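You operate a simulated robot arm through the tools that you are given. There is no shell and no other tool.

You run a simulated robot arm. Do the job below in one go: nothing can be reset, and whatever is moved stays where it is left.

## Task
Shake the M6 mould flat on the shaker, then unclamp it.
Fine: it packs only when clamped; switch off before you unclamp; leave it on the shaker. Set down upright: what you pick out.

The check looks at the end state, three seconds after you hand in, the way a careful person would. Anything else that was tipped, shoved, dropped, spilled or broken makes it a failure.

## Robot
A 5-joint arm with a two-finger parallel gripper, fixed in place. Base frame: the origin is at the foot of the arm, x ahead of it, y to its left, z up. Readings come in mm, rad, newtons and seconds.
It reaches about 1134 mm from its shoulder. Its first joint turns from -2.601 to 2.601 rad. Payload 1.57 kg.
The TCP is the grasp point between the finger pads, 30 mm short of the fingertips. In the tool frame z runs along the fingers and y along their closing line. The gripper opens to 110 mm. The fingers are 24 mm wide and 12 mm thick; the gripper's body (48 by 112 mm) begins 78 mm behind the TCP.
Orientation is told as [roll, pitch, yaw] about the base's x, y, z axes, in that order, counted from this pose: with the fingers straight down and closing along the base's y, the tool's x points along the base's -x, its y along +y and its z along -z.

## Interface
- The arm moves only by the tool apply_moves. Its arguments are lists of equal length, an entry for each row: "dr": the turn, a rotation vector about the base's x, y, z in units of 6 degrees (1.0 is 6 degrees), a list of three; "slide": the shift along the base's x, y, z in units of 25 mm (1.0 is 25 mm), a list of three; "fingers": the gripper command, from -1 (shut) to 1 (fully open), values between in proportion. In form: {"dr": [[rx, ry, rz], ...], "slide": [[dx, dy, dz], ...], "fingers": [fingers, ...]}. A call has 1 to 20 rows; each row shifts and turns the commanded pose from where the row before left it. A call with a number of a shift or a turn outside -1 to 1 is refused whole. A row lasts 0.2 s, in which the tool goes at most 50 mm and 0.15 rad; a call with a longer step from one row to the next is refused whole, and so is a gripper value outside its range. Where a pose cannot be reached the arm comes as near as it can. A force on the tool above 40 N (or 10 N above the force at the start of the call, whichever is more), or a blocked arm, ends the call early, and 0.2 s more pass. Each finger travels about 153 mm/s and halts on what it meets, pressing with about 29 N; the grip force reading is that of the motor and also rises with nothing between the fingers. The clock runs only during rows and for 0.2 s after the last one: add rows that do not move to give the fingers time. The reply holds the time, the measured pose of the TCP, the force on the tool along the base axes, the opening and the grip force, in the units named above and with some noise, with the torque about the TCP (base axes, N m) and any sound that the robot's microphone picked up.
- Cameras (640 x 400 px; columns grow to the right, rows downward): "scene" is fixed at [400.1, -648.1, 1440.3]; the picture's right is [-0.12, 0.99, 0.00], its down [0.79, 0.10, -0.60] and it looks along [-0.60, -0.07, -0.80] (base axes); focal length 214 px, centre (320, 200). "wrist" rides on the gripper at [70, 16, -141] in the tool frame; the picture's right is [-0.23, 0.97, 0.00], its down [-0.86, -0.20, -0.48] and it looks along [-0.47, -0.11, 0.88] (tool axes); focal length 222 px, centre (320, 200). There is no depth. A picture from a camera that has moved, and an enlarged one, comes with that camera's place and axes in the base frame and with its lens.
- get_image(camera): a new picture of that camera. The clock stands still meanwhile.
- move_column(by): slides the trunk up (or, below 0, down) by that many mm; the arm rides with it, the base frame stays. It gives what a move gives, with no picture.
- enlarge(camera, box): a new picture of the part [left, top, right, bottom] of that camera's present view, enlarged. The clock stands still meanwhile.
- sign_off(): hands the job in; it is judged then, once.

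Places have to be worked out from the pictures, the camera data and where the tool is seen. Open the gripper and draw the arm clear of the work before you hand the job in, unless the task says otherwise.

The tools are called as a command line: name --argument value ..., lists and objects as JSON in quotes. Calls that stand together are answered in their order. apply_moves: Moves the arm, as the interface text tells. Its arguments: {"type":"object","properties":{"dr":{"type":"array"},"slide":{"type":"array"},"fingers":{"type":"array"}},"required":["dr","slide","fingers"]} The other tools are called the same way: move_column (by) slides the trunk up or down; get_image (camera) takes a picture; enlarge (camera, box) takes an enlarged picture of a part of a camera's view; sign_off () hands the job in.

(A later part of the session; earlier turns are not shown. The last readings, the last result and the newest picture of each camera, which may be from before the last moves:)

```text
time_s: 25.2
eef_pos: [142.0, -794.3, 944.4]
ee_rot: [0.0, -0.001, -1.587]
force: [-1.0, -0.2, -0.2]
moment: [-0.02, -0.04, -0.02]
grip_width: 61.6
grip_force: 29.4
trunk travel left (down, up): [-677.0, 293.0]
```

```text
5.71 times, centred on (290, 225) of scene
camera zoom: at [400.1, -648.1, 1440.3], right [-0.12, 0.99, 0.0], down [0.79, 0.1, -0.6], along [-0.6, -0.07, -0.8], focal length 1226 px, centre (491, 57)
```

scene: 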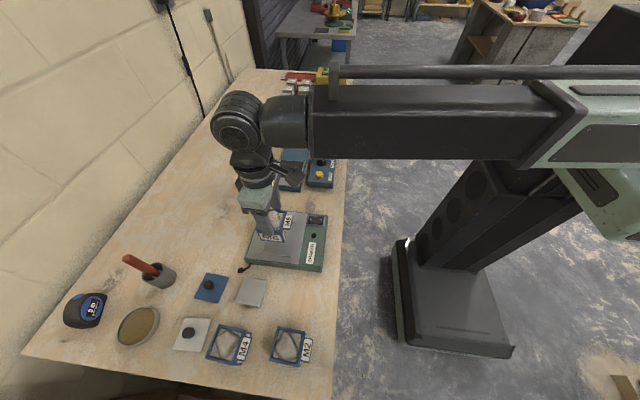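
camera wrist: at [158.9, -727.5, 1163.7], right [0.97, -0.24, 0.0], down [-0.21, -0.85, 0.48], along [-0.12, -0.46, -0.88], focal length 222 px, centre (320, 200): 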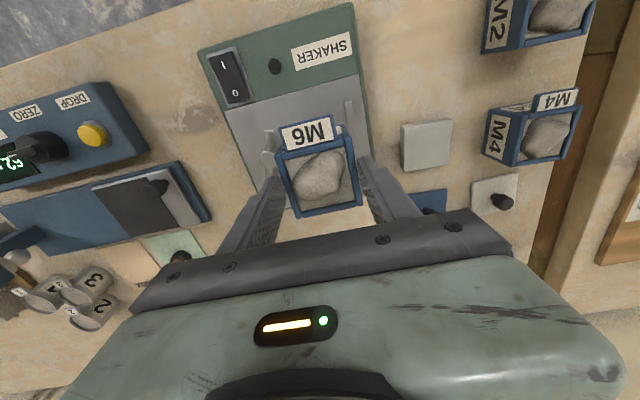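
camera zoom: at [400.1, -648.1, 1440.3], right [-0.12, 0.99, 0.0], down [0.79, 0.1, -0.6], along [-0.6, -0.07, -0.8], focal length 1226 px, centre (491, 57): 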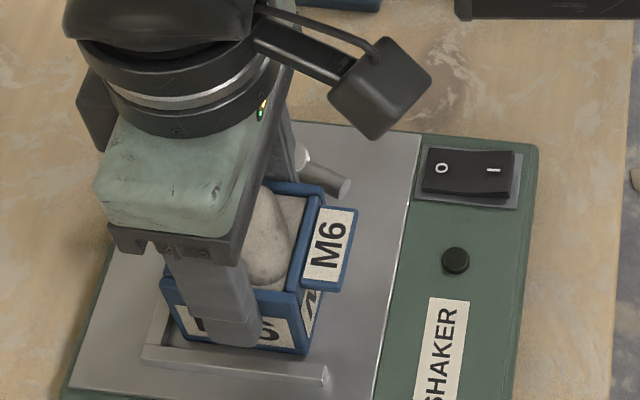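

Now gripped with a good 25 mm overlap. I slide the mould gently towards the +x fence, about 4 mm, watching the force.

apply_moves --dr '[[0, 0, 0], [0, 0, 0], [0, 0, 0], [0, 0, 0]]' --slide '[[0.05, 0, 0], [0.05, 0, 0], [0.05, 0, 0], [0, 0, 0]]' --fingers '[-0.5, -0.5, -0.5, -0.5]'

apply_moves --dr '[[0, 0, 0], [0, 0, 0], [0, 0, 0]]' --slide '[[0, -0.05, 0], [0, -0.05, 0], [0, 0, 0]]' --fingers '[-0.5, -0.5, -0.5]'

enlarge --camera "wrist" --box '[230, 100, 410, 240]'

enlarge --camera "scene" --box '[250, 190, 330, 260]'

```text
time_s: 26.2
eef_pos: [148.1, -793.8, 943.5]
ee_rot: [0.0, 0.0, -1.586]
force: [-1.7, -1.2, 1.1]
moment: [0.05, 0.08, 0.0]
grip_width: 61.9
grip_force: 29.5
trunk travel left (down, up): [-677.0, 293.0]
```

```text
time_s: 27.0
eef_pos: [147.6, -796.3, 943.9]
ee_rot: [0.0, 0.001, -1.586]
force: [1.2, 0.5, 0.2]
moment: [0.04, 0.07, -0.02]
grip_width: 61.5
grip_force: 28.9
trunk travel left (down, up): [-677.0, 293.0]
```

```text
2.86 times, centred on (320, 170) of wrist
camera zoom: at [164.4, -728.0, 1084.9], right [0.97, -0.24, 0.0], down [-0.21, -0.85, 0.48], along [-0.12, -0.46, -0.88], focal length 635 px, centre (320, 286)
```

zoom: 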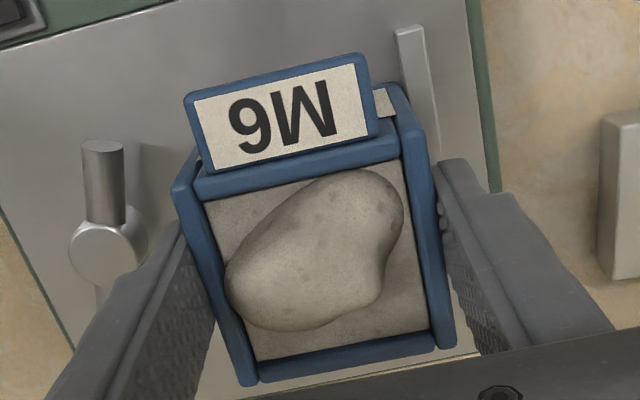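

```text
5.71 times, centred on (290, 225) of scene
camera zoom: at [400.1, -648.1, 1440.3], right [-0.12, 0.99, 0.0], down [0.79, 0.1, -0.6], along [-0.6, -0.07, -0.8], focal length 1226 px, centre (491, 57)
```

zoom: 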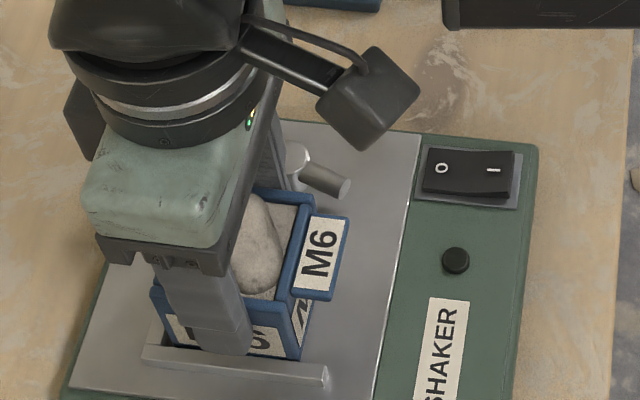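

No contact force yet; TCP is (147.3, −797.8). I continue in small increments towards both fences.

apply_moves --dr '[[0, 0, 0], [0, 0, 0]]' --slide '[[0.05, 0, 0], [0, 0, 0]]' --fingers '[-0.5, -0.5]'

apply_moves --dr '[[0, 0, 0], [0, 0, 0]]' --slide '[[0, -0.05, 0], [0, 0, 0]]' --fingers '[-0.5, -0.5]'

apply_moves --dr '[[0, 0, 0], [0, 0, 0]]' --slide '[[0, -0.05, 0], [0, 0, 0]]' --fingers '[-0.5, -0.5]'

```text
time_s: 27.6
eef_pos: [148.1, -796.0, 944.9]
ee_rot: [0.0, 0.001, -1.587]
force: [-2.1, -1.4, 1.0]
moment: [0.03, -0.01, -0.01]
grip_width: 61.5
grip_force: 29.1
trunk travel left (down, up): [-677.0, 293.0]
```

```text
time_s: 28.2
eef_pos: [148.7, -796.8, 944.2]
ee_rot: [0.001, 0.001, -1.586]
force: [0.2, 0.1, -1.0]
moment: [0.01, 0.04, 0.01]
grip_width: 61.8
grip_force: 28.8
trunk travel left (down, up): [-677.0, 293.0]
```

```text
time_s: 28.8
eef_pos: [147.7, -799.7, 943.4]
ee_rot: [0.001, 0.002, -1.586]
force: [-0.2, 1.3, 0.1]
moment: [0.03, -0.04, 0.03]
grip_width: 61.9
grip_force: 29.1
trunk travel left (down, up): [-677.0, 293.0]
```

Still only friction. I look very closely at the gaps.

enlarge --camera "scene" --box '[260, 220, 310, 252]'

enlarge --camera "wrist" --box '[280, 100, 380, 220]'

```text
12.50 times, centred on (285, 236) of scene
camera zoom: at [400.1, -648.1, 1440.3], right [-0.12, 0.99, 0.0], down [0.79, 0.1, -0.6], along [-0.6, -0.07, -0.8], focal length 2681 px, centre (758, -250)
```

zoom: 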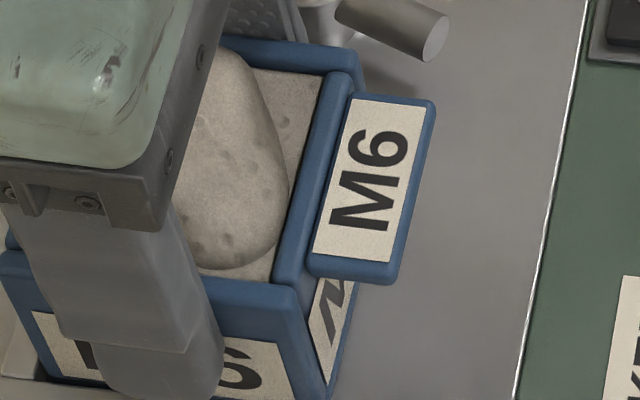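

```text
3.33 times, centred on (330, 160) of wrist
camera zoom: at [164.9, -730.5, 1084.9], right [0.97, -0.24, 0.0], down [-0.21, -0.85, 0.48], along [-0.12, -0.46, -0.88], focal length 740 px, centre (287, 333)
```

zoom: 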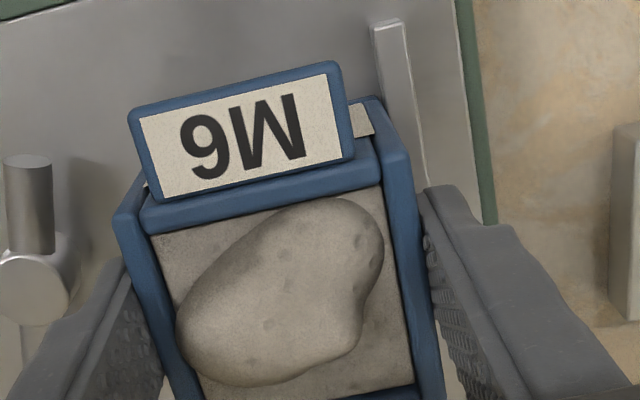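

I shift the enlargement down to see the mould's foot against the fences.

enlarge --camera "scene" --box '[260, 232, 310, 264]'

```text
12.50 times, centred on (285, 248) of scene
camera zoom: at [400.1, -648.1, 1440.3], right [-0.12, 0.99, 0.0], down [0.79, 0.1, -0.6], along [-0.6, -0.07, -0.8], focal length 2681 px, centre (758, -400)
```

zoom: 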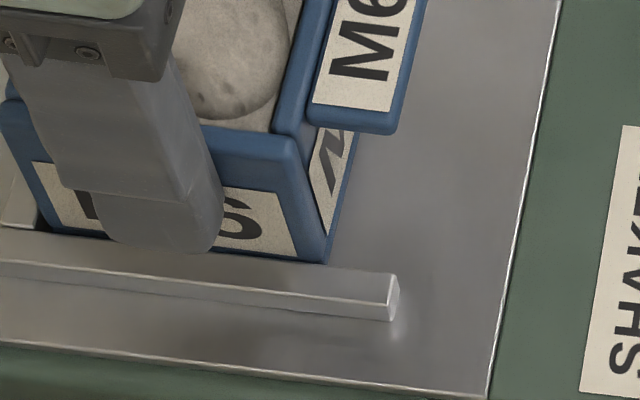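

The foot is very close to the +x fence. I push on in 1 mm steps in +x until a real reaction shows.

apply_moves --dr '[[0, 0, 0], [0, 0, 0]]' --slide '[[0.05, 0, 0], [0, 0, 0]]' --fingers '[-0.5, -0.5]'

apply_moves --dr '[[0, 0, 0], [0, 0, 0]]' --slide '[[0, -0.05, 0], [0, 0, 0]]' --fingers '[-0.5, -0.5]'

enlarge --camera "scene" --box '[260, 232, 310, 264]'

```text
time_s: 29.4
eef_pos: [147.1, -798.8, 944.3]
ee_rot: [0.0, 0.001, -1.587]
force: [-1.0, -1.7, 1.2]
moment: [0.02, 0.05, 0.03]
grip_width: 61.6
grip_force: 28.4
trunk travel left (down, up): [-677.0, 293.0]
```

```text
time_s: 30.0
eef_pos: [148.8, -800.2, 943.8]
ee_rot: [-0.001, 0.0, -1.586]
force: [-3.5, 2.3, -0.6]
moment: [0.06, 0.13, 0.11]
grip_width: 61.6
grip_force: 29.1
trunk travel left (down, up): [-677.0, 293.0]
```

```text
12.50 times, centred on (285, 248) of scene
camera zoom: at [400.1, -648.1, 1440.3], right [-0.12, 0.99, 0.0], down [0.79, 0.1, -0.6], along [-0.6, -0.07, -0.8], focal length 2681 px, centre (758, -400)
```

zoom: 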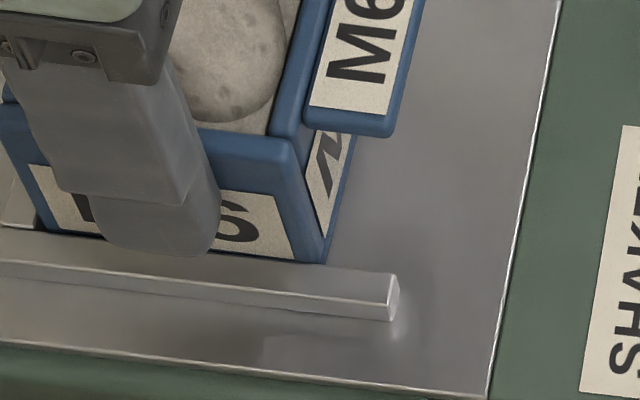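

Reactions of −3.5 N in x and +2.3 N in y suggest first contact. One more small push in each direction.

apply_moves --dr '[[0, 0, 0], [0, 0, 0]]' --slide '[[0.05, 0, 0], [0, 0, 0]]' --fingers '[-0.5, -0.5]'

apply_moves --dr '[[0, 0, 0], [0, 0, 0]]' --slide '[[0, -0.05, 0], [0, 0, 0]]' --fingers '[-0.5, -0.5]'

enlarge --camera "wrist" --box '[280, 100, 380, 220]'

```text
time_s: 30.6
eef_pos: [150.0, -800.7, 944.0]
ee_rot: [-0.001, -0.001, -1.587]
force: [-10.1, 2.7, 1.1]
moment: [0.06, 0.53, 0.33]
grip_width: 61.6
grip_force: 29.2
trunk travel left (down, up): [-677.0, 293.0]
```

```text
time_s: 31.2
eef_pos: [148.7, -801.7, 945.0]
ee_rot: [0.001, -0.001, -1.587]
force: [-12.7, 5.8, -0.5]
moment: [0.26, 0.7, 0.38]
grip_width: 62.0
grip_force: 28.8
trunk travel left (down, up): [-677.0, 293.0]
```

```text
3.33 times, centred on (330, 160) of wrist
camera zoom: at [165.7, -732.0, 1085.0], right [0.97, -0.24, 0.0], down [-0.21, -0.85, 0.48], along [-0.12, -0.46, -0.88], focal length 740 px, centre (287, 333)
```

zoom: 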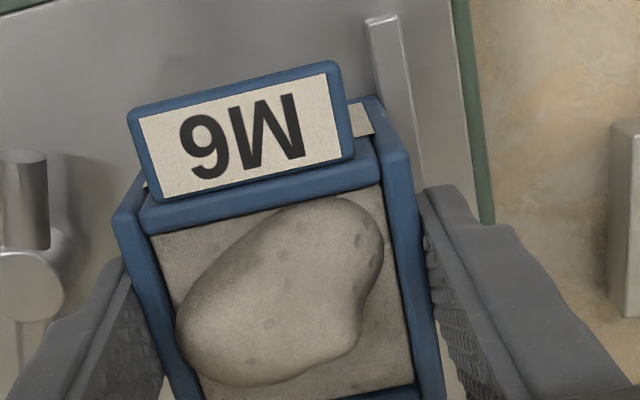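

The +x fence is touched (−12.7 N), and the moment says the +y corner touches first, so the mould needs about +0.015 rad. I ease off, turn that much, and push −y a little more.

apply_moves --dr '[[0, 0, 0.15], [0, 0, 0]]' --slide '[[-0.03, 0, 0], [0, 0, 0]]' --fingers '[-0.5, -0.5]'

apply_moves --dr '[[0, 0, 0], [0, 0, 0]]' --slide '[[0, -0.05, 0], [0, 0, 0]]' --fingers '[-0.5, -0.5]'

apply_moves --dr '[[0, 0, 0], [0, 0, 0]]' --slide '[[0, -0.05, 0], [0, 0, 0]]' --fingers '[-0.5, -0.5]'

```text
time_s: 31.8
eef_pos: [149.4, -801.5, 944.3]
ee_rot: [0.001, 0.001, -1.572]
force: [-5.7, 4.0, 0.5]
moment: [0.22, 0.21, -0.46]
grip_width: 61.8
grip_force: 29.7
trunk travel left (down, up): [-677.0, 293.0]
```

```text
time_s: 32.4
eef_pos: [148.9, -802.2, 944.4]
ee_rot: [0.0, 0.003, -1.571]
force: [-5.5, 12.1, -4.0]
moment: [0.77, 0.23, -0.41]
grip_width: 61.6
grip_force: 29.0
trunk travel left (down, up): [-677.0, 293.0]
```

```text
time_s: 33.0
eef_pos: [150.5, -802.8, 944.9]
ee_rot: [0.001, 0.002, -1.571]
force: [-3.7, 18.0, -1.2]
moment: [0.93, 0.18, 0.01]
grip_width: 61.7
grip_force: 29.0
trunk travel left (down, up): [-677.0, 293.0]
```

Both fences are touched now (−4 N and +18 N). I ease the load, open the fingers to about 76 mm, then raise the trunk clear.

apply_moves --dr '[[0, 0, 0], [0, 0, 0], [0, 0, 0], [0, 0, 0]]' --slide '[[0, 0.04, 0], [0, 0, 0], [0, 0, 0], [0, 0, 0]]' --fingers '[-0.5, 0.2, 0.38, 0.38]'

move_column --by 30

move_column --by 80

get_image --camera "wrist"

enlarge --camera "scene" --box '[225, 180, 345, 280]'

```text
time_s: 34.0
eef_pos: [148.3, -802.4, 944.3]
ee_rot: [0.001, -0.001, -1.571]
force: [0.2, 0.1, -1.0]
moment: [-0.01, 0.0, -0.01]
grip_width: 75.8
grip_force: 0.0
trunk travel left (down, up): [-677.0, 293.0]
```

```text
time_s: 34.8
eef_pos: [148.7, -802.2, 975.1]
ee_rot: [0.001, 0.0, -1.571]
force: [0.0, -0.3, 0.7]
moment: [-0.02, 0.0, -0.02]
grip_width: 76.0
grip_force: 0.2
trunk travel left (down, up): [-707.0, 263.0]
```

```text
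time_s: 35.9
eef_pos: [148.3, -802.5, 1053.8]
ee_rot: [0.0, 0.0, -1.571]
force: [-0.1, -0.3, 0.5]
moment: [0.01, -0.02, -0.01]
grip_width: 75.9
grip_force: 0.0
trunk travel left (down, up): [-787.0, 183.0]
```

```text
taken
camera wrist: at [164.6, -733.5, 1194.8], right [0.97, -0.23, 0.0], down [-0.2, -0.86, 0.48], along [-0.11, -0.47, -0.88], focal length 222 px, centre (320, 200)
```

wrist: 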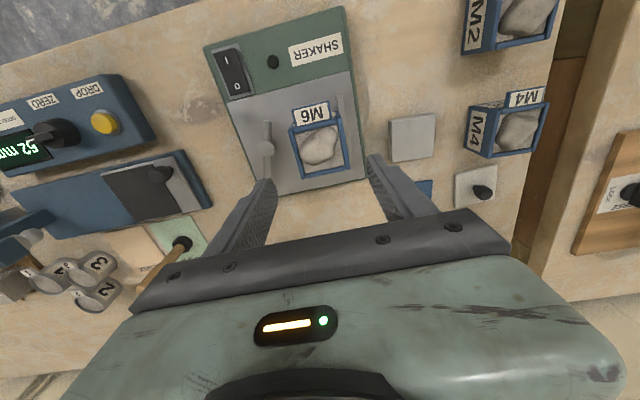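

```text
4.00 times, centred on (285, 230) of scene
camera zoom: at [400.1, -648.1, 1440.3], right [-0.12, 0.99, 0.0], down [0.79, 0.1, -0.6], along [-0.6, -0.07, -0.8], focal length 858 px, centre (460, 80)
```

zoom: 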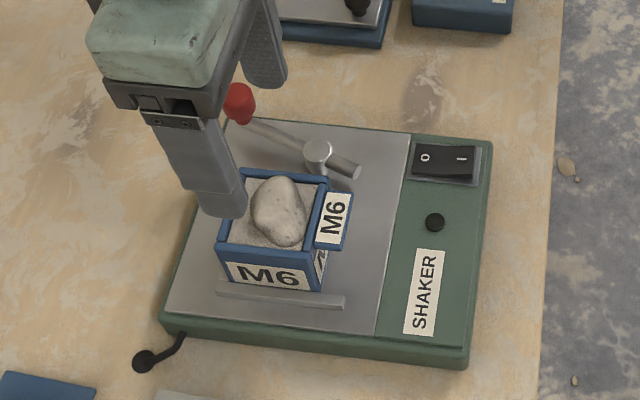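

M6 sits square in the fences. Next I need the clamp lever, so I shift the arm to see it from the wrist camera.

apply_moves --dr '[[0, 0, 0], [0, 0, 0], [0, 0, 0], [0, 0, 0], [0, 0, 0]]' --slide '[[-0.8, 0.7, 0], [-0.8, 0.7, 0], [-0.8, 0.7, 0], [-0.8, 0.7, 0], [0, 0, 0]]' --fingers '[1, 1, 1, 1, 1]'

get_image --camera "wrist"

enlarge --camera "wrist" --box '[240, 90, 400, 210]'

enlarge --camera "scene" --box '[250, 190, 330, 250]'

```text
time_s: 37.1
eef_pos: [67.2, -732.5, 1054.4]
ee_rot: [0.001, 0.002, -1.57]
force: [0.7, -0.3, 0.2]
moment: [-0.02, 0.01, 0.02]
grip_width: 109.9
grip_force: 0.1
trunk travel left (down, up): [-787.0, 183.0]
```

```text
taken
camera wrist: at [83.5, -663.7, 1194.9], right [0.97, -0.23, 0.0], down [-0.2, -0.86, 0.48], along [-0.11, -0.47, -0.88], focal length 222 px, centre (320, 200)
```

wrist: 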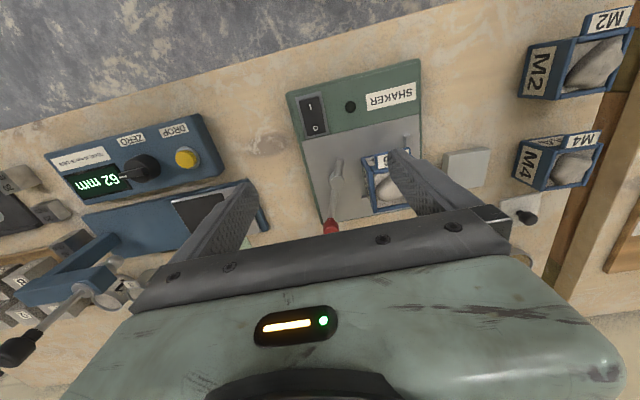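

```text
3.33 times, centred on (320, 150) of wrist
camera zoom: at [83.5, -663.7, 1194.9], right [0.97, -0.23, 0.0], down [-0.2, -0.86, 0.48], along [-0.11, -0.47, -0.88], focal length 740 px, centre (320, 367)
```

zoom: 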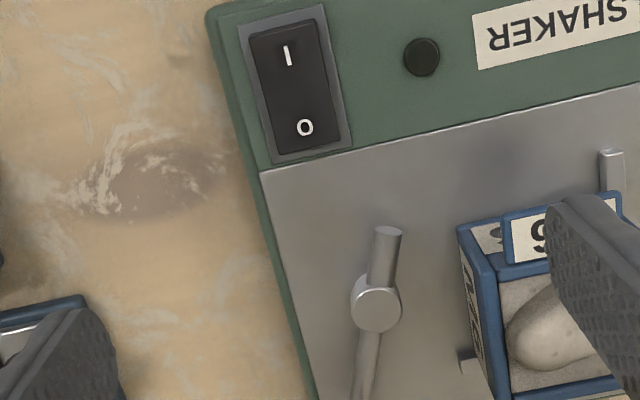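

```text
6.67 times, centred on (290, 220) of scene
camera zoom: at [400.1, -648.1, 1440.3], right [-0.12, 0.99, 0.0], down [0.79, 0.1, -0.6], along [-0.6, -0.07, -0.8], focal length 1430 px, centre (520, 67)
```

zoom: 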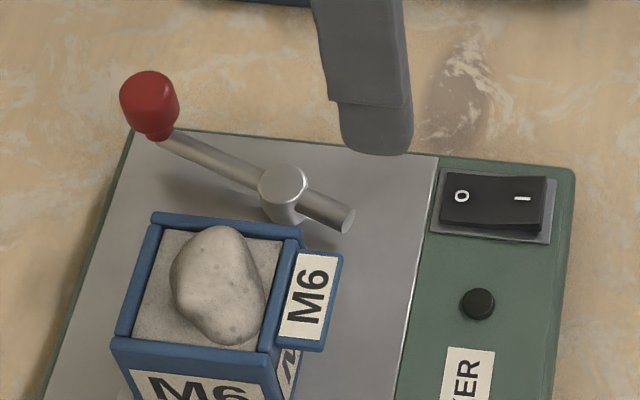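

The lever is a T-bar on a vertical post at about (77, −792): the short nose points to +y and the red-knobbed arm to −y. I enlarge the knob from both cameras to fix its place and height.

enlarge --camera "wrist" --box '[290, 150, 390, 240]'

enlarge --camera "scene" --box '[258, 195, 302, 227]'

```text
4.44 times, centred on (340, 195) of wrist
camera zoom: at [83.5, -663.7, 1194.9], right [0.97, -0.23, 0.0], down [-0.2, -0.86, 0.48], along [-0.11, -0.47, -0.88], focal length 987 px, centre (231, 222)
```

zoom: 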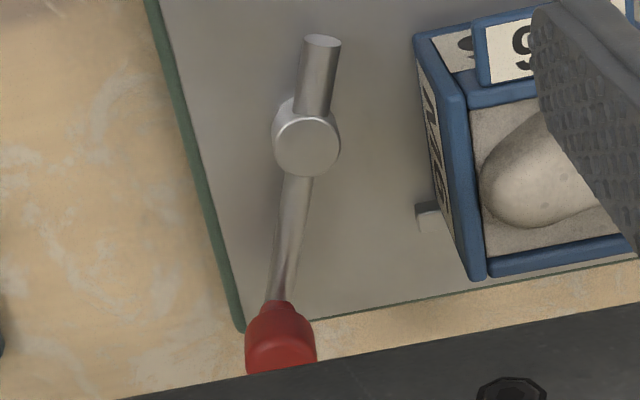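

```text
12.50 times, centred on (280, 211) of scene
camera zoom: at [400.1, -648.1, 1440.3], right [-0.12, 0.99, 0.0], down [0.79, 0.1, -0.6], along [-0.6, -0.07, -0.8], focal length 2681 px, centre (820, 62)
```

zoom: 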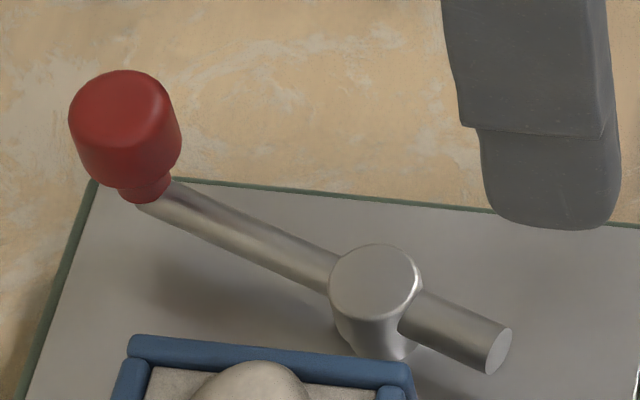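

The knob is about 26 mm wide, centred near (55, −853), spanning z 908–933; lever radius ≈ 64 mm. I'll straddle it with the fingers closing tangentially, then swing it clockwise (nose towards the mould). First I move above the knob and turn.

apply_moves --dr '[[0, 0, -0.56], [0, 0, -0.56], [0, 0, -0.56], [0, 0, -0.56], [0, 0, -0.56], [0, 0, -0.56], [0, 0, 0]]' --slide '[[-0.08, -0.8, 0], [-0.08, -0.8, 0], [-0.08, -0.8, 0], [-0.08, -0.8, 0], [-0.08, -0.8, 0], [-0.08, -0.8, 0], [0, 0, 0]]' --fingers '[0, 0, 0, 0, 0, 0, 0]'

get_image --camera "wrist"

enlarge --camera "scene" --box '[230, 160, 350, 260]'

```text
time_s: 38.7
eef_pos: [57.6, -852.3, 1054.2]
ee_rot: [0.0, -0.001, -1.923]
force: [0.4, 0.0, 0.7]
moment: [-0.03, -0.02, -0.03]
grip_width: 55.1
grip_force: 0.1
trunk travel left (down, up): [-787.0, 183.0]
```

```text
taken
camera wrist: at [96.4, -793.4, 1194.8], right [0.84, -0.55, 0.0], down [-0.48, -0.73, 0.48], along [-0.26, -0.4, -0.88], focal length 222 px, centre (320, 200)
```

wrist: 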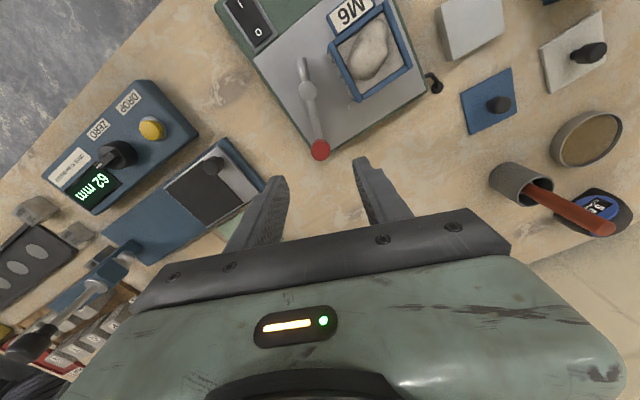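

```text
4.00 times, centred on (290, 210) of scene
camera zoom: at [400.1, -648.1, 1440.3], right [-0.12, 0.99, 0.0], down [0.79, 0.1, -0.6], along [-0.6, -0.07, -0.8], focal length 858 px, centre (440, 160)
```

zoom: 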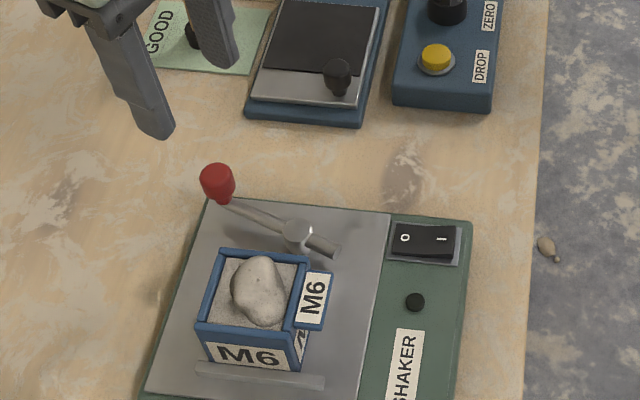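

I check the knob's position from this straight-on wrist view before descending.

enlarge --camera "wrist" --box '[270, 60, 390, 180]'

```text
3.33 times, centred on (330, 120) of wrist
camera zoom: at [96.4, -793.4, 1194.8], right [0.84, -0.55, 0.0], down [-0.48, -0.73, 0.48], along [-0.26, -0.4, -0.88], focal length 740 px, centre (287, 467)
```

zoom: 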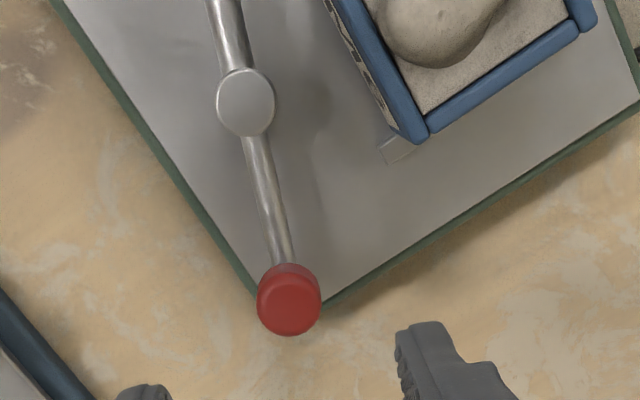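

The knob is at (54.8, −857.3) and the post at (77.5, −796), radius ≈ 65 mm. I shift by (−2.5, −3.7) mm and descend so the fingertips straddle the knob at z≈912.

apply_moves --dr '[[0, 0, 0], [0, 0, 0]]' --slide '[[-0.1, -0.15, 0], [0, 0, 0]]' --fingers '[0, 0]'

move_column --by -75

enlarge --camera "wrist" --box '[230, 60, 410, 210]'

enlarge --camera "scene" --box '[240, 180, 320, 240]'

```text
time_s: 39.3
eef_pos: [54.9, -857.2, 1054.2]
ee_rot: [0.0, 0.0, -1.923]
force: [-0.7, -0.6, 0.9]
moment: [0.0, 0.0, 0.02]
grip_width: 55.3
grip_force: 0.1
trunk travel left (down, up): [-787.0, 183.0]
```

```text
time_s: 40.4
eef_pos: [55.3, -856.7, 979.6]
ee_rot: [-0.001, 0.0, -1.924]
force: [0.6, -0.5, 0.0]
moment: [0.01, 0.03, 0.02]
grip_width: 55.2
grip_force: 0.0
trunk travel left (down, up): [-712.0, 258.0]
```

```text
2.67 times, centred on (320, 135) of wrist
camera zoom: at [94.0, -796.8, 1119.9], right [0.84, -0.55, 0.0], down [-0.48, -0.73, 0.48], along [-0.26, -0.4, -0.88], focal length 592 px, centre (320, 373)
```

zoom: 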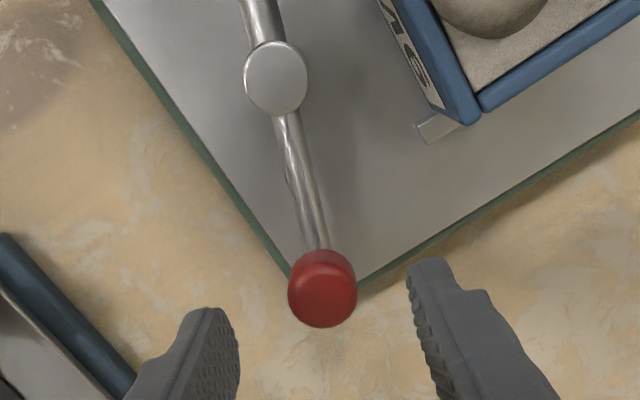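

```text
6.67 times, centred on (280, 210) of scene
camera zoom: at [400.1, -648.1, 1440.3], right [-0.12, 0.99, 0.0], down [0.79, 0.1, -0.6], along [-0.6, -0.07, -0.8], focal length 1430 px, centre (587, 133)
```

zoom: 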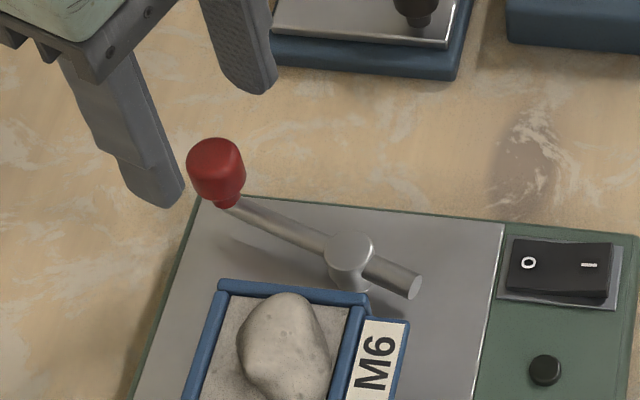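

Consistent: the knob is centred between the fingers. I go down the last 37 mm and close to about 34 mm, a loose cage round the knob.

move_column --by -37

apply_moves --dr '[[0, 0, 0], [0, 0, 0]]' --slide '[[0, 0, 0], [0, 0, 0]]' --fingers '[-0.38, -0.38]'

enlarge --camera "wrist" --box '[230, 60, 410, 210]'

enlarge --camera "scene" --box '[240, 180, 320, 240]'

```text
time_s: 41.2
eef_pos: [54.6, -855.9, 942.8]
ee_rot: [0.0, 0.0, -1.923]
force: [0.3, -0.2, 0.0]
moment: [0.02, -0.01, 0.03]
grip_width: 54.8
grip_force: 0.1
trunk travel left (down, up): [-675.0, 295.0]
```

```text
time_s: 41.9
eef_pos: [54.4, -856.2, 941.9]
ee_rot: [0.0, 0.002, -1.924]
force: [-0.1, -0.6, 0.7]
moment: [0.0, -0.01, 0.0]
grip_width: 34.2
grip_force: 0.0
trunk travel left (down, up): [-675.0, 295.0]
```

```text
2.67 times, centred on (320, 135) of wrist
camera zoom: at [94.0, -796.8, 1082.8], right [0.84, -0.55, 0.0], down [-0.48, -0.73, 0.48], along [-0.26, -0.4, -0.88], focal length 592 px, centre (320, 373)
```

zoom: 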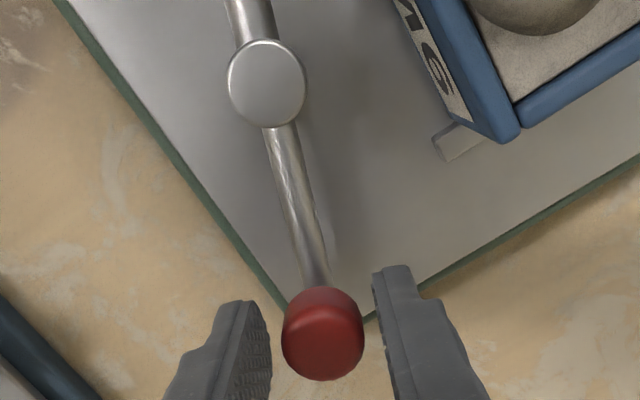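

```text
6.67 times, centred on (280, 210) of scene
camera zoom: at [400.1, -648.1, 1440.3], right [-0.12, 0.99, 0.0], down [0.79, 0.1, -0.6], along [-0.6, -0.07, -0.8], focal length 1430 px, centre (587, 133)
```

zoom: 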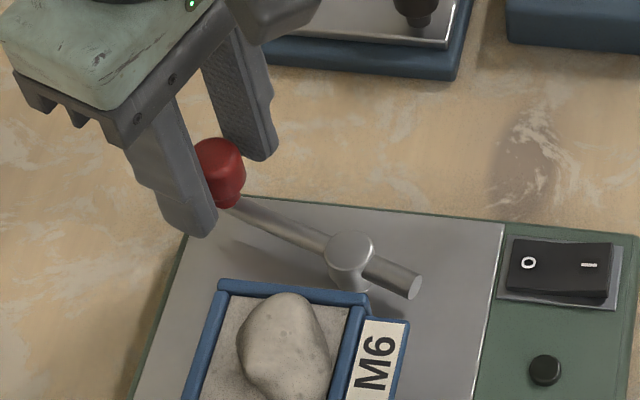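

The knob is caged. I swing clockwise along the arc for the first 18° and see how it behaves.

apply_moves --dr '[[0, 0, -1], [0, 0, -1], [0, 0, -1], [0, 0, 0]]' --slide '[[-0.252, 0.108, 0], [-0.236, 0.132, 0], [-0.224, 0.16, 0], [0, 0, 0]]' --fingers '[-0.38, -0.38, -0.38, -0.38]'

enlarge --camera "wrist" --box '[230, 60, 410, 210]'

enlarge --camera "scene" --box '[240, 180, 320, 240]'

```text
time_s: 42.9
eef_pos: [36.3, -846.0, 941.5]
ee_rot: [0.0, 0.001, -2.236]
force: [0.1, 0.4, 0.8]
moment: [0.0, -0.02, -0.01]
grip_width: 34.3
grip_force: 0.1
trunk travel left (down, up): [-675.0, 295.0]
```

```text
2.67 times, centred on (320, 135) of wrist
camera zoom: at [93.0, -802.4, 1082.8], right [0.62, -0.78, 0.0], down [-0.69, -0.55, 0.48], along [-0.37, -0.3, -0.88], focal length 592 px, centre (320, 373)
```

zoom: 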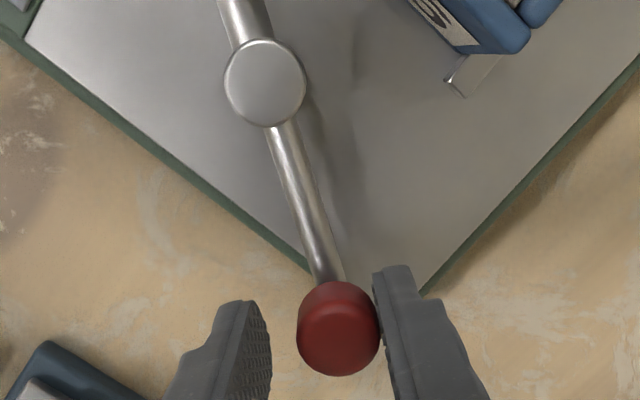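

```text
6.67 times, centred on (280, 210) of scene
camera zoom: at [400.1, -648.1, 1440.3], right [-0.12, 0.99, 0.0], down [0.79, 0.1, -0.6], along [-0.6, -0.07, -0.8], focal length 1430 px, centre (587, 133)
```

zoom: 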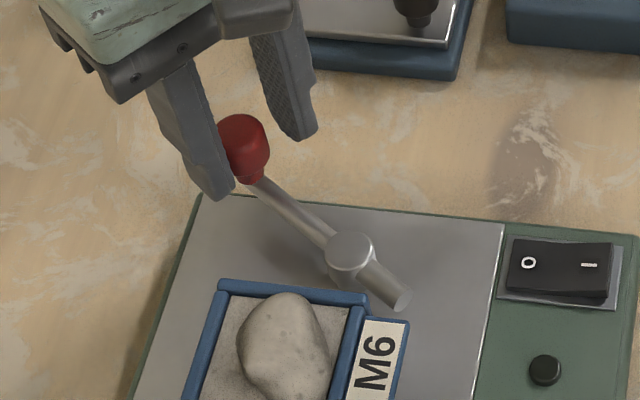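

The lever turns freely clockwise, its nose swinging towards the mould. I continue the arc.

apply_moves --dr '[[0, 0, -1], [0, 0, -1], [0, 0, -1], [0, 0, -1], [0, 0, 0]]' --slide '[[-0.208, 0.18, 0], [-0.184, 0.2, 0], [-0.164, 0.22, 0], [-0.14, 0.236, 0], [0, 0, 0]]' --fingers '[-0.38, -0.38, -0.38, -0.38, -0.38]'

enlarge --camera "wrist" --box '[230, 60, 410, 210]'

enlarge --camera "scene" --box '[240, 180, 320, 240]'

```text
time_s: 44.0
eef_pos: [20.3, -824.8, 942.2]
ee_rot: [0.0, 0.0, -2.658]
force: [1.4, -0.7, 1.3]
moment: [0.0, -0.03, 0.0]
grip_width: 33.8
grip_force: 0.1
trunk travel left (down, up): [-675.0, 295.0]
```

```text
2.67 times, centred on (320, 135) of wrist
camera zoom: at [89.1, -808.1, 1082.9], right [0.25, -0.97, 0.0], down [-0.85, -0.22, 0.48], along [-0.46, -0.12, -0.88], focal length 592 px, centre (320, 373)
```

zoom: 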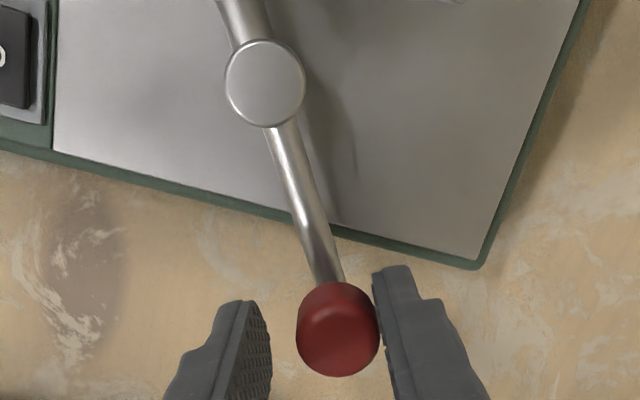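

```text
6.67 times, centred on (280, 210) of scene
camera zoom: at [400.1, -648.1, 1440.3], right [-0.12, 0.99, 0.0], down [0.79, 0.1, -0.6], along [-0.6, -0.07, -0.8], focal length 1430 px, centre (587, 133)
```

zoom: 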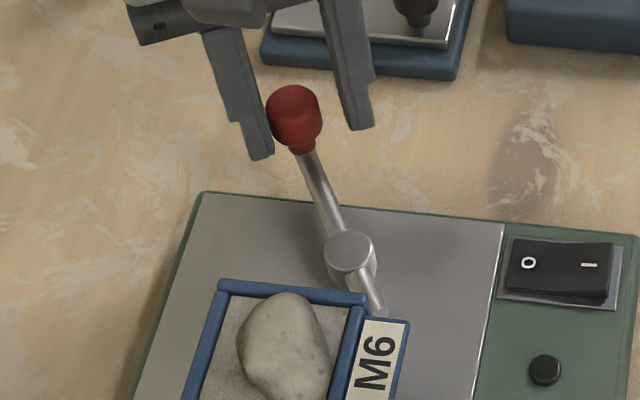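

Still free. I continue with smaller increments as it nears the mould.

apply_moves --dr '[[0, 0, -1], [0, 0, -1], [0, 0, -1], [0, 0, 0]]' --slide '[[-0.116, 0.248, 0], [-0.088, 0.26, 0], [-0.06, 0.268, 0], [0, 0, 0]]' --fingers '[-0.38, -0.38, -0.38, -0.38]'

enlarge --camera "wrist" --box '[230, 60, 410, 210]'

enlarge --camera "scene" --box '[240, 180, 320, 240]'

```text
time_s: 45.0
eef_pos: [13.7, -806.4, 942.7]
ee_rot: [0.001, 0.001, -2.972]
force: [-0.2, -1.2, 0.4]
moment: [0.02, 0.01, -0.02]
grip_width: 34.0
grip_force: 0.0
trunk travel left (down, up): [-675.0, 295.0]
```

```text
2.67 times, centred on (320, 135) of wrist
camera zoom: at [84.8, -810.9, 1082.9], right [-0.06, -1.0, 0.0], down [-0.88, 0.05, 0.48], along [-0.48, 0.03, -0.88], focal length 592 px, centre (320, 373)
```

zoom: 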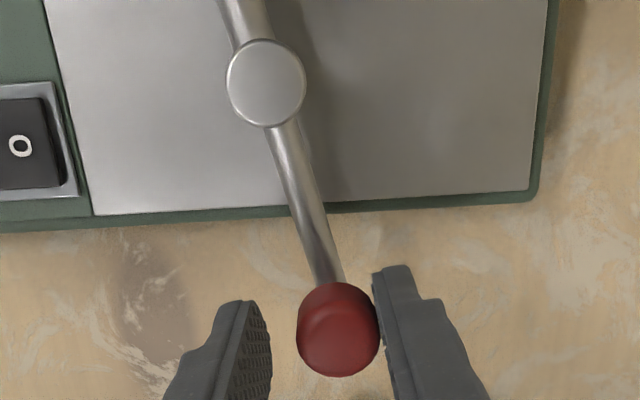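

```text
6.67 times, centred on (280, 210) of scene
camera zoom: at [400.1, -648.1, 1440.3], right [-0.12, 0.99, 0.0], down [0.79, 0.1, -0.6], along [-0.6, -0.07, -0.8], focal length 1430 px, centre (587, 133)
```

zoom: 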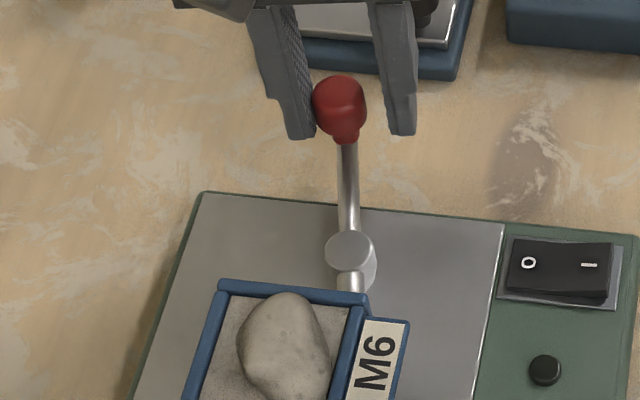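

The nose now nearly points at the mould with no resistance yet. I keep turning.

apply_moves --dr '[[0, 0, -1], [0, 0, -1], [0, 0, 0]]' --slide '[[-0.032, 0.272, 0], [0, 0.272, 0], [0, 0, 0]]' --fingers '[-0.38, -0.38, -0.38]'

enlarge --camera "wrist" --box '[230, 60, 410, 210]'

enlarge --camera "scene" --box '[240, 180, 320, 240]'

```text
time_s: 45.9
eef_pos: [12.8, -792.6, 942.2]
ee_rot: [0.0, 0.001, 3.103]
force: [0.3, -0.2, 0.3]
moment: [-0.05, 0.04, 0.05]
grip_width: 34.5
grip_force: 0.0
trunk travel left (down, up): [-675.0, 295.0]
```

```text
2.67 times, centred on (320, 135) of wrist
camera zoom: at [81.2, -812.3, 1082.9], right [-0.27, -0.96, 0.0], down [-0.85, 0.23, 0.48], along [-0.46, 0.13, -0.88], focal length 592 px, centre (320, 373)
```

zoom: 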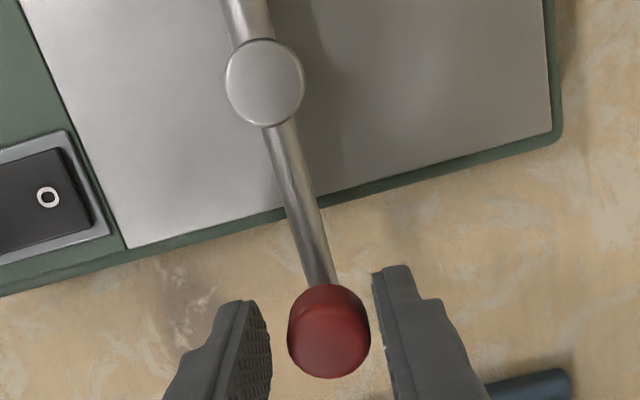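

```text
6.67 times, centred on (280, 210) of scene
camera zoom: at [400.1, -648.1, 1440.3], right [-0.12, 0.99, 0.0], down [0.79, 0.1, -0.6], along [-0.6, -0.07, -0.8], focal length 1430 px, centre (587, 133)
```

zoom: 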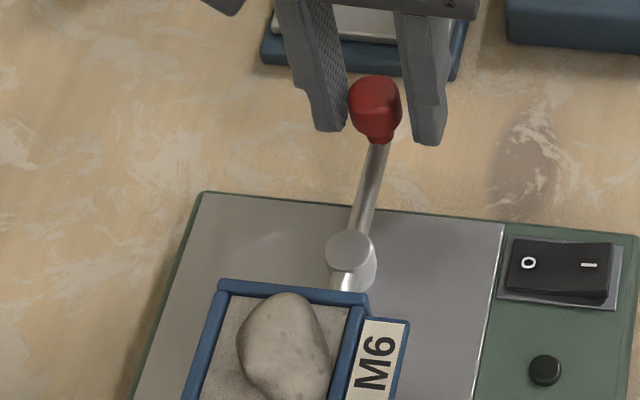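

The knob has moved off the pushing finger, perhaps snapping over by itself. I push another 6–12° to see whether it meets a stop.

apply_moves --dr '[[0, 0, -1], [0, 0, 0], [0, 0, 0]]' --slide '[[0.024, 0.272, 0], [0, 0, 0], [0, 0, 0]]' --fingers '[-0.38, -0.38, -0.38]'

enlarge --camera "wrist" --box '[230, 60, 410, 210]'

enlarge --camera "scene" --box '[240, 180, 320, 240]'

```text
time_s: 46.6
eef_pos: [13.1, -786.5, 941.9]
ee_rot: [0.001, -0.001, 3.0]
force: [1.5, -6.3, 1.1]
moment: [-0.19, 0.02, 0.04]
grip_width: 40.1
grip_force: 3.4
trunk travel left (down, up): [-675.0, 295.0]
```

```text
2.67 times, centred on (320, 135) of wrist
camera zoom: at [79.8, -813.4, 1082.5], right [-0.36, -0.93, 0.0], down [-0.82, 0.32, 0.48], along [-0.45, 0.17, -0.88], focal length 592 px, centre (320, 373)
```

zoom: 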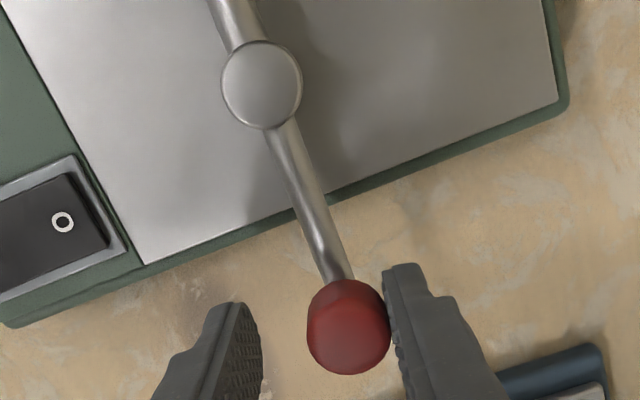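

```text
6.67 times, centred on (280, 210) of scene
camera zoom: at [400.1, -648.1, 1440.3], right [-0.12, 0.99, 0.0], down [0.79, 0.1, -0.6], along [-0.6, -0.07, -0.8], focal length 1430 px, centre (587, 133)
```

zoom: 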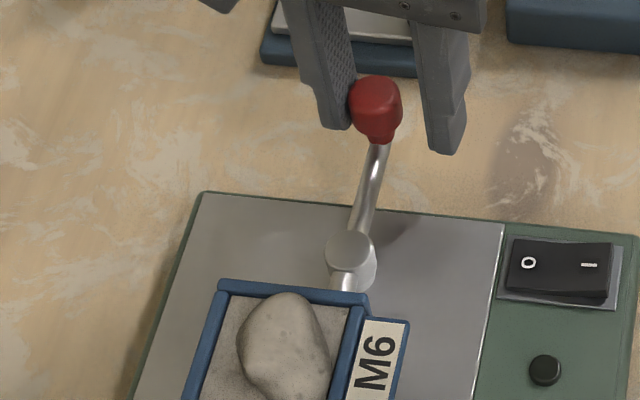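

The knob has stopped moving and the fingers are being pushed apart (−6 N): the lever is at its end stop, clamped. I ease back, open and rise clear.

apply_moves --dr '[[0, 0, 0], [0, 0, 0], [0, 0, 0]]' --slide '[[0, -0.2, 0], [0, 0, 0], [0, 0, 0]]' --fingers '[-0.25, -0.1, -0.1]'

move_column --by 100

enlarge --camera "scene" --box '[240, 180, 340, 260]'

get_image --camera "wrist"

```text
time_s: 47.5
eef_pos: [13.7, -791.9, 942.2]
ee_rot: [0.001, 0.001, 2.998]
force: [0.8, -0.6, 0.1]
moment: [0.0, -0.02, 0.0]
grip_width: 49.4
grip_force: 0.0
trunk travel left (down, up): [-675.0, 295.0]
```

```text
time_s: 48.8
eef_pos: [12.8, -791.3, 1041.9]
ee_rot: [0.0, 0.0, 2.999]
force: [-0.2, -0.4, -0.2]
moment: [0.0, -0.02, 0.0]
grip_width: 49.6
grip_force: 0.2
trunk travel left (down, up): [-775.0, 195.0]
```

```text
5.00 times, centred on (290, 220) of scene
camera zoom: at [400.1, -648.1, 1440.3], right [-0.12, 0.99, 0.0], down [0.79, 0.1, -0.6], along [-0.6, -0.07, -0.8], focal length 1072 px, centre (470, 100)
```

zoom: 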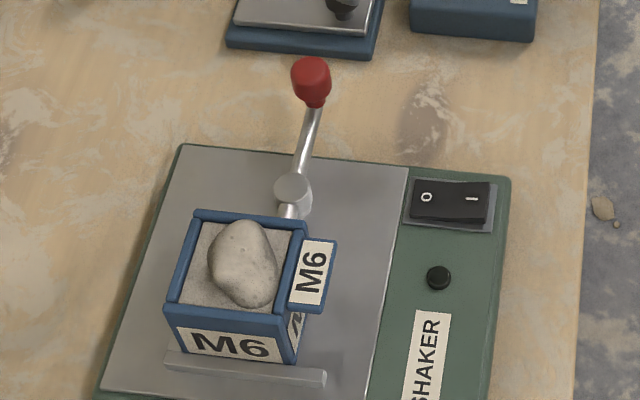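

```text
taken
camera wrist: at [79.4, -817.9, 1182.8], right [-0.36, -0.93, 0.0], down [-0.82, 0.32, 0.48], along [-0.45, 0.17, -0.88], focal length 222 px, centre (320, 200)
```

wrist: 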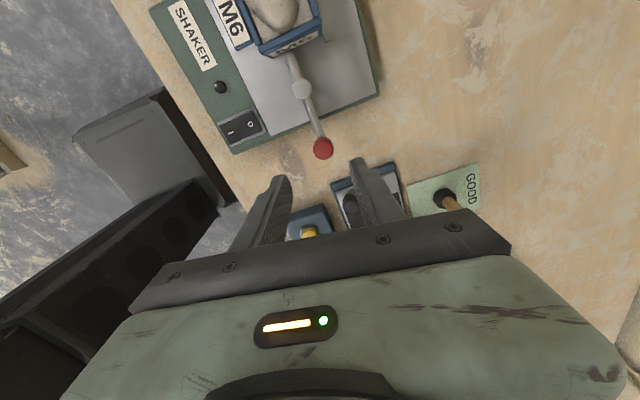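

The lever stays put. I look at the nose against the mould from the wrist camera.

enlarge --camera "wrist" --box '[215, 0, 375, 120]'

```text
3.33 times, centred on (295, 60) of wrist
camera zoom: at [79.4, -817.9, 1182.8], right [-0.36, -0.93, 0.0], down [-0.82, 0.32, 0.48], along [-0.45, 0.17, -0.88], focal length 740 px, centre (403, 667)
```

zoom: 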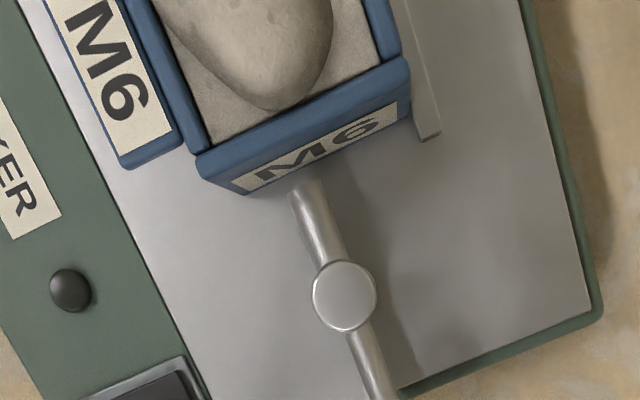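

I enlarge further on the nose tip to see whether it bears on the mould.

enlarge --camera "wrist" --box '[260, 20, 320, 80]'

enlarge --camera "scene" --box '[270, 205, 310, 235]'

```text
6.67 times, centred on (290, 50) of wrist
camera zoom: at [79.4, -817.9, 1182.8], right [-0.36, -0.93, 0.0], down [-0.82, 0.32, 0.48], along [-0.45, 0.17, -0.88], focal length 1481 px, centre (520, 1200)
```

zoom: 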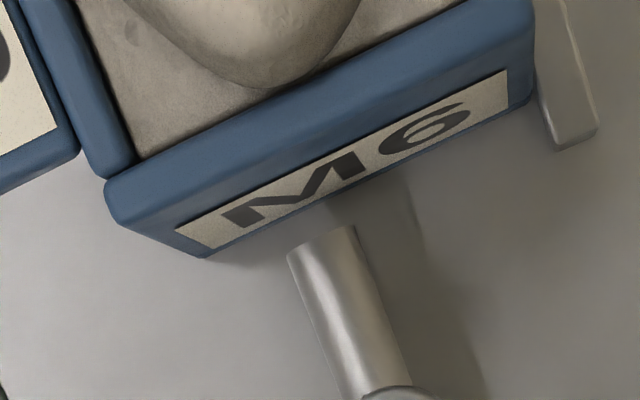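

```text
13.33 times, centred on (290, 220) of scene
camera zoom: at [400.1, -648.1, 1440.3], right [-0.12, 0.99, 0.0], down [0.79, 0.1, -0.6], along [-0.6, -0.07, -0.8], focal length 2860 px, centre (720, -67)
```

zoom: 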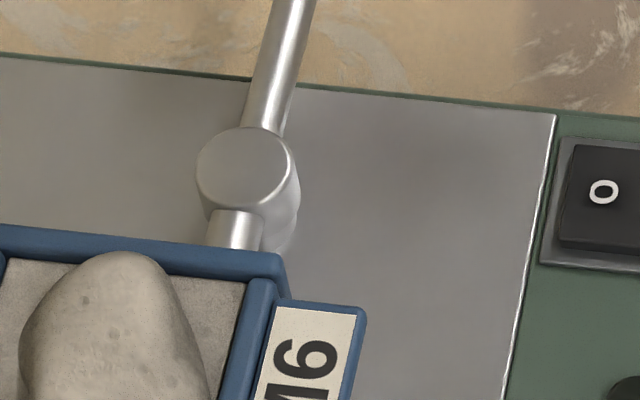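

The nose faces the mould, and the lever is at its end stop. Now the switch: its "I" end is near (65, −690, 892). I close the fingers and move above its outer end.

apply_moves --dr '[[0, 0, 0.225], [0, 0, 0.225], [0, 0, 0.225], [0, 0, 0.225], [0, 0, 0.225], [0, 0, 0.225], [0, 0, 0], [0, 0, 0]]' --slide '[[0.347, 0.717, 0], [0.347, 0.717, 0], [0.347, 0.717, 0], [0.347, 0.717, 0], [0.347, 0.717, 0], [0.347, 0.717, 0], [0, 0, 0], [0, 0, 0]]' --fingers '[-1, -1, -1, -1, -1, -1, -1, -1]'

get_image --camera "wrist"

enlarge --camera "scene" --box '[260, 170, 360, 250]'

```text
time_s: 50.6
eef_pos: [66.2, -684.0, 1042.7]
ee_rot: [-0.001, 0.0, 3.14]
force: [1.2, 0.0, -0.7]
moment: [0.04, -0.01, 0.0]
grip_width: 0.0
grip_force: 21.6
trunk travel left (down, up): [-775.0, 195.0]
```

```text
taken
camera wrist: at [135.6, -701.5, 1182.8], right [-0.23, -0.97, 0.0], down [-0.85, 0.2, 0.48], along [-0.47, 0.11, -0.88], focal length 222 px, centre (320, 200)
```

wrist: 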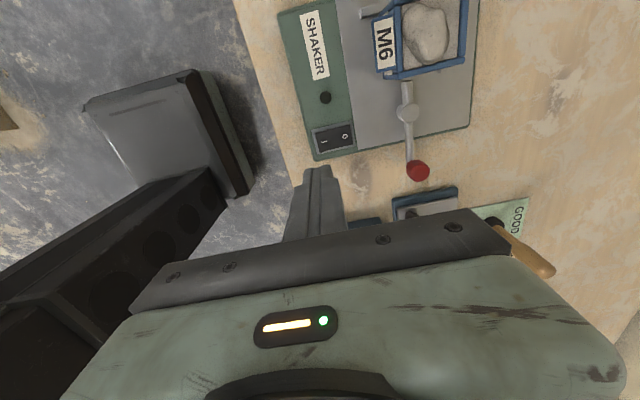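

```text
5.00 times, centred on (310, 210) of scene
camera zoom: at [400.1, -648.1, 1440.3], right [-0.12, 0.99, 0.0], down [0.79, 0.1, -0.6], along [-0.6, -0.07, -0.8], focal length 1072 px, centre (370, 150)
```

zoom: 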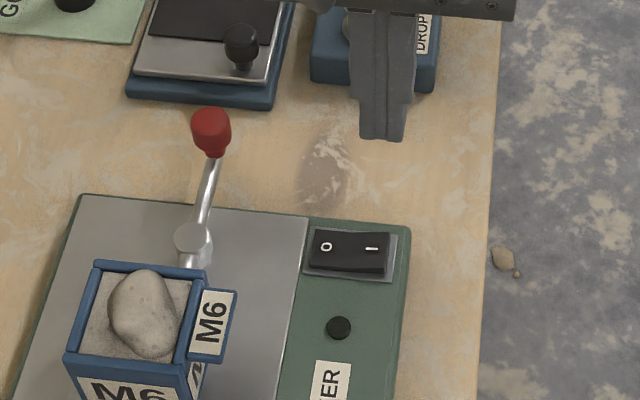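

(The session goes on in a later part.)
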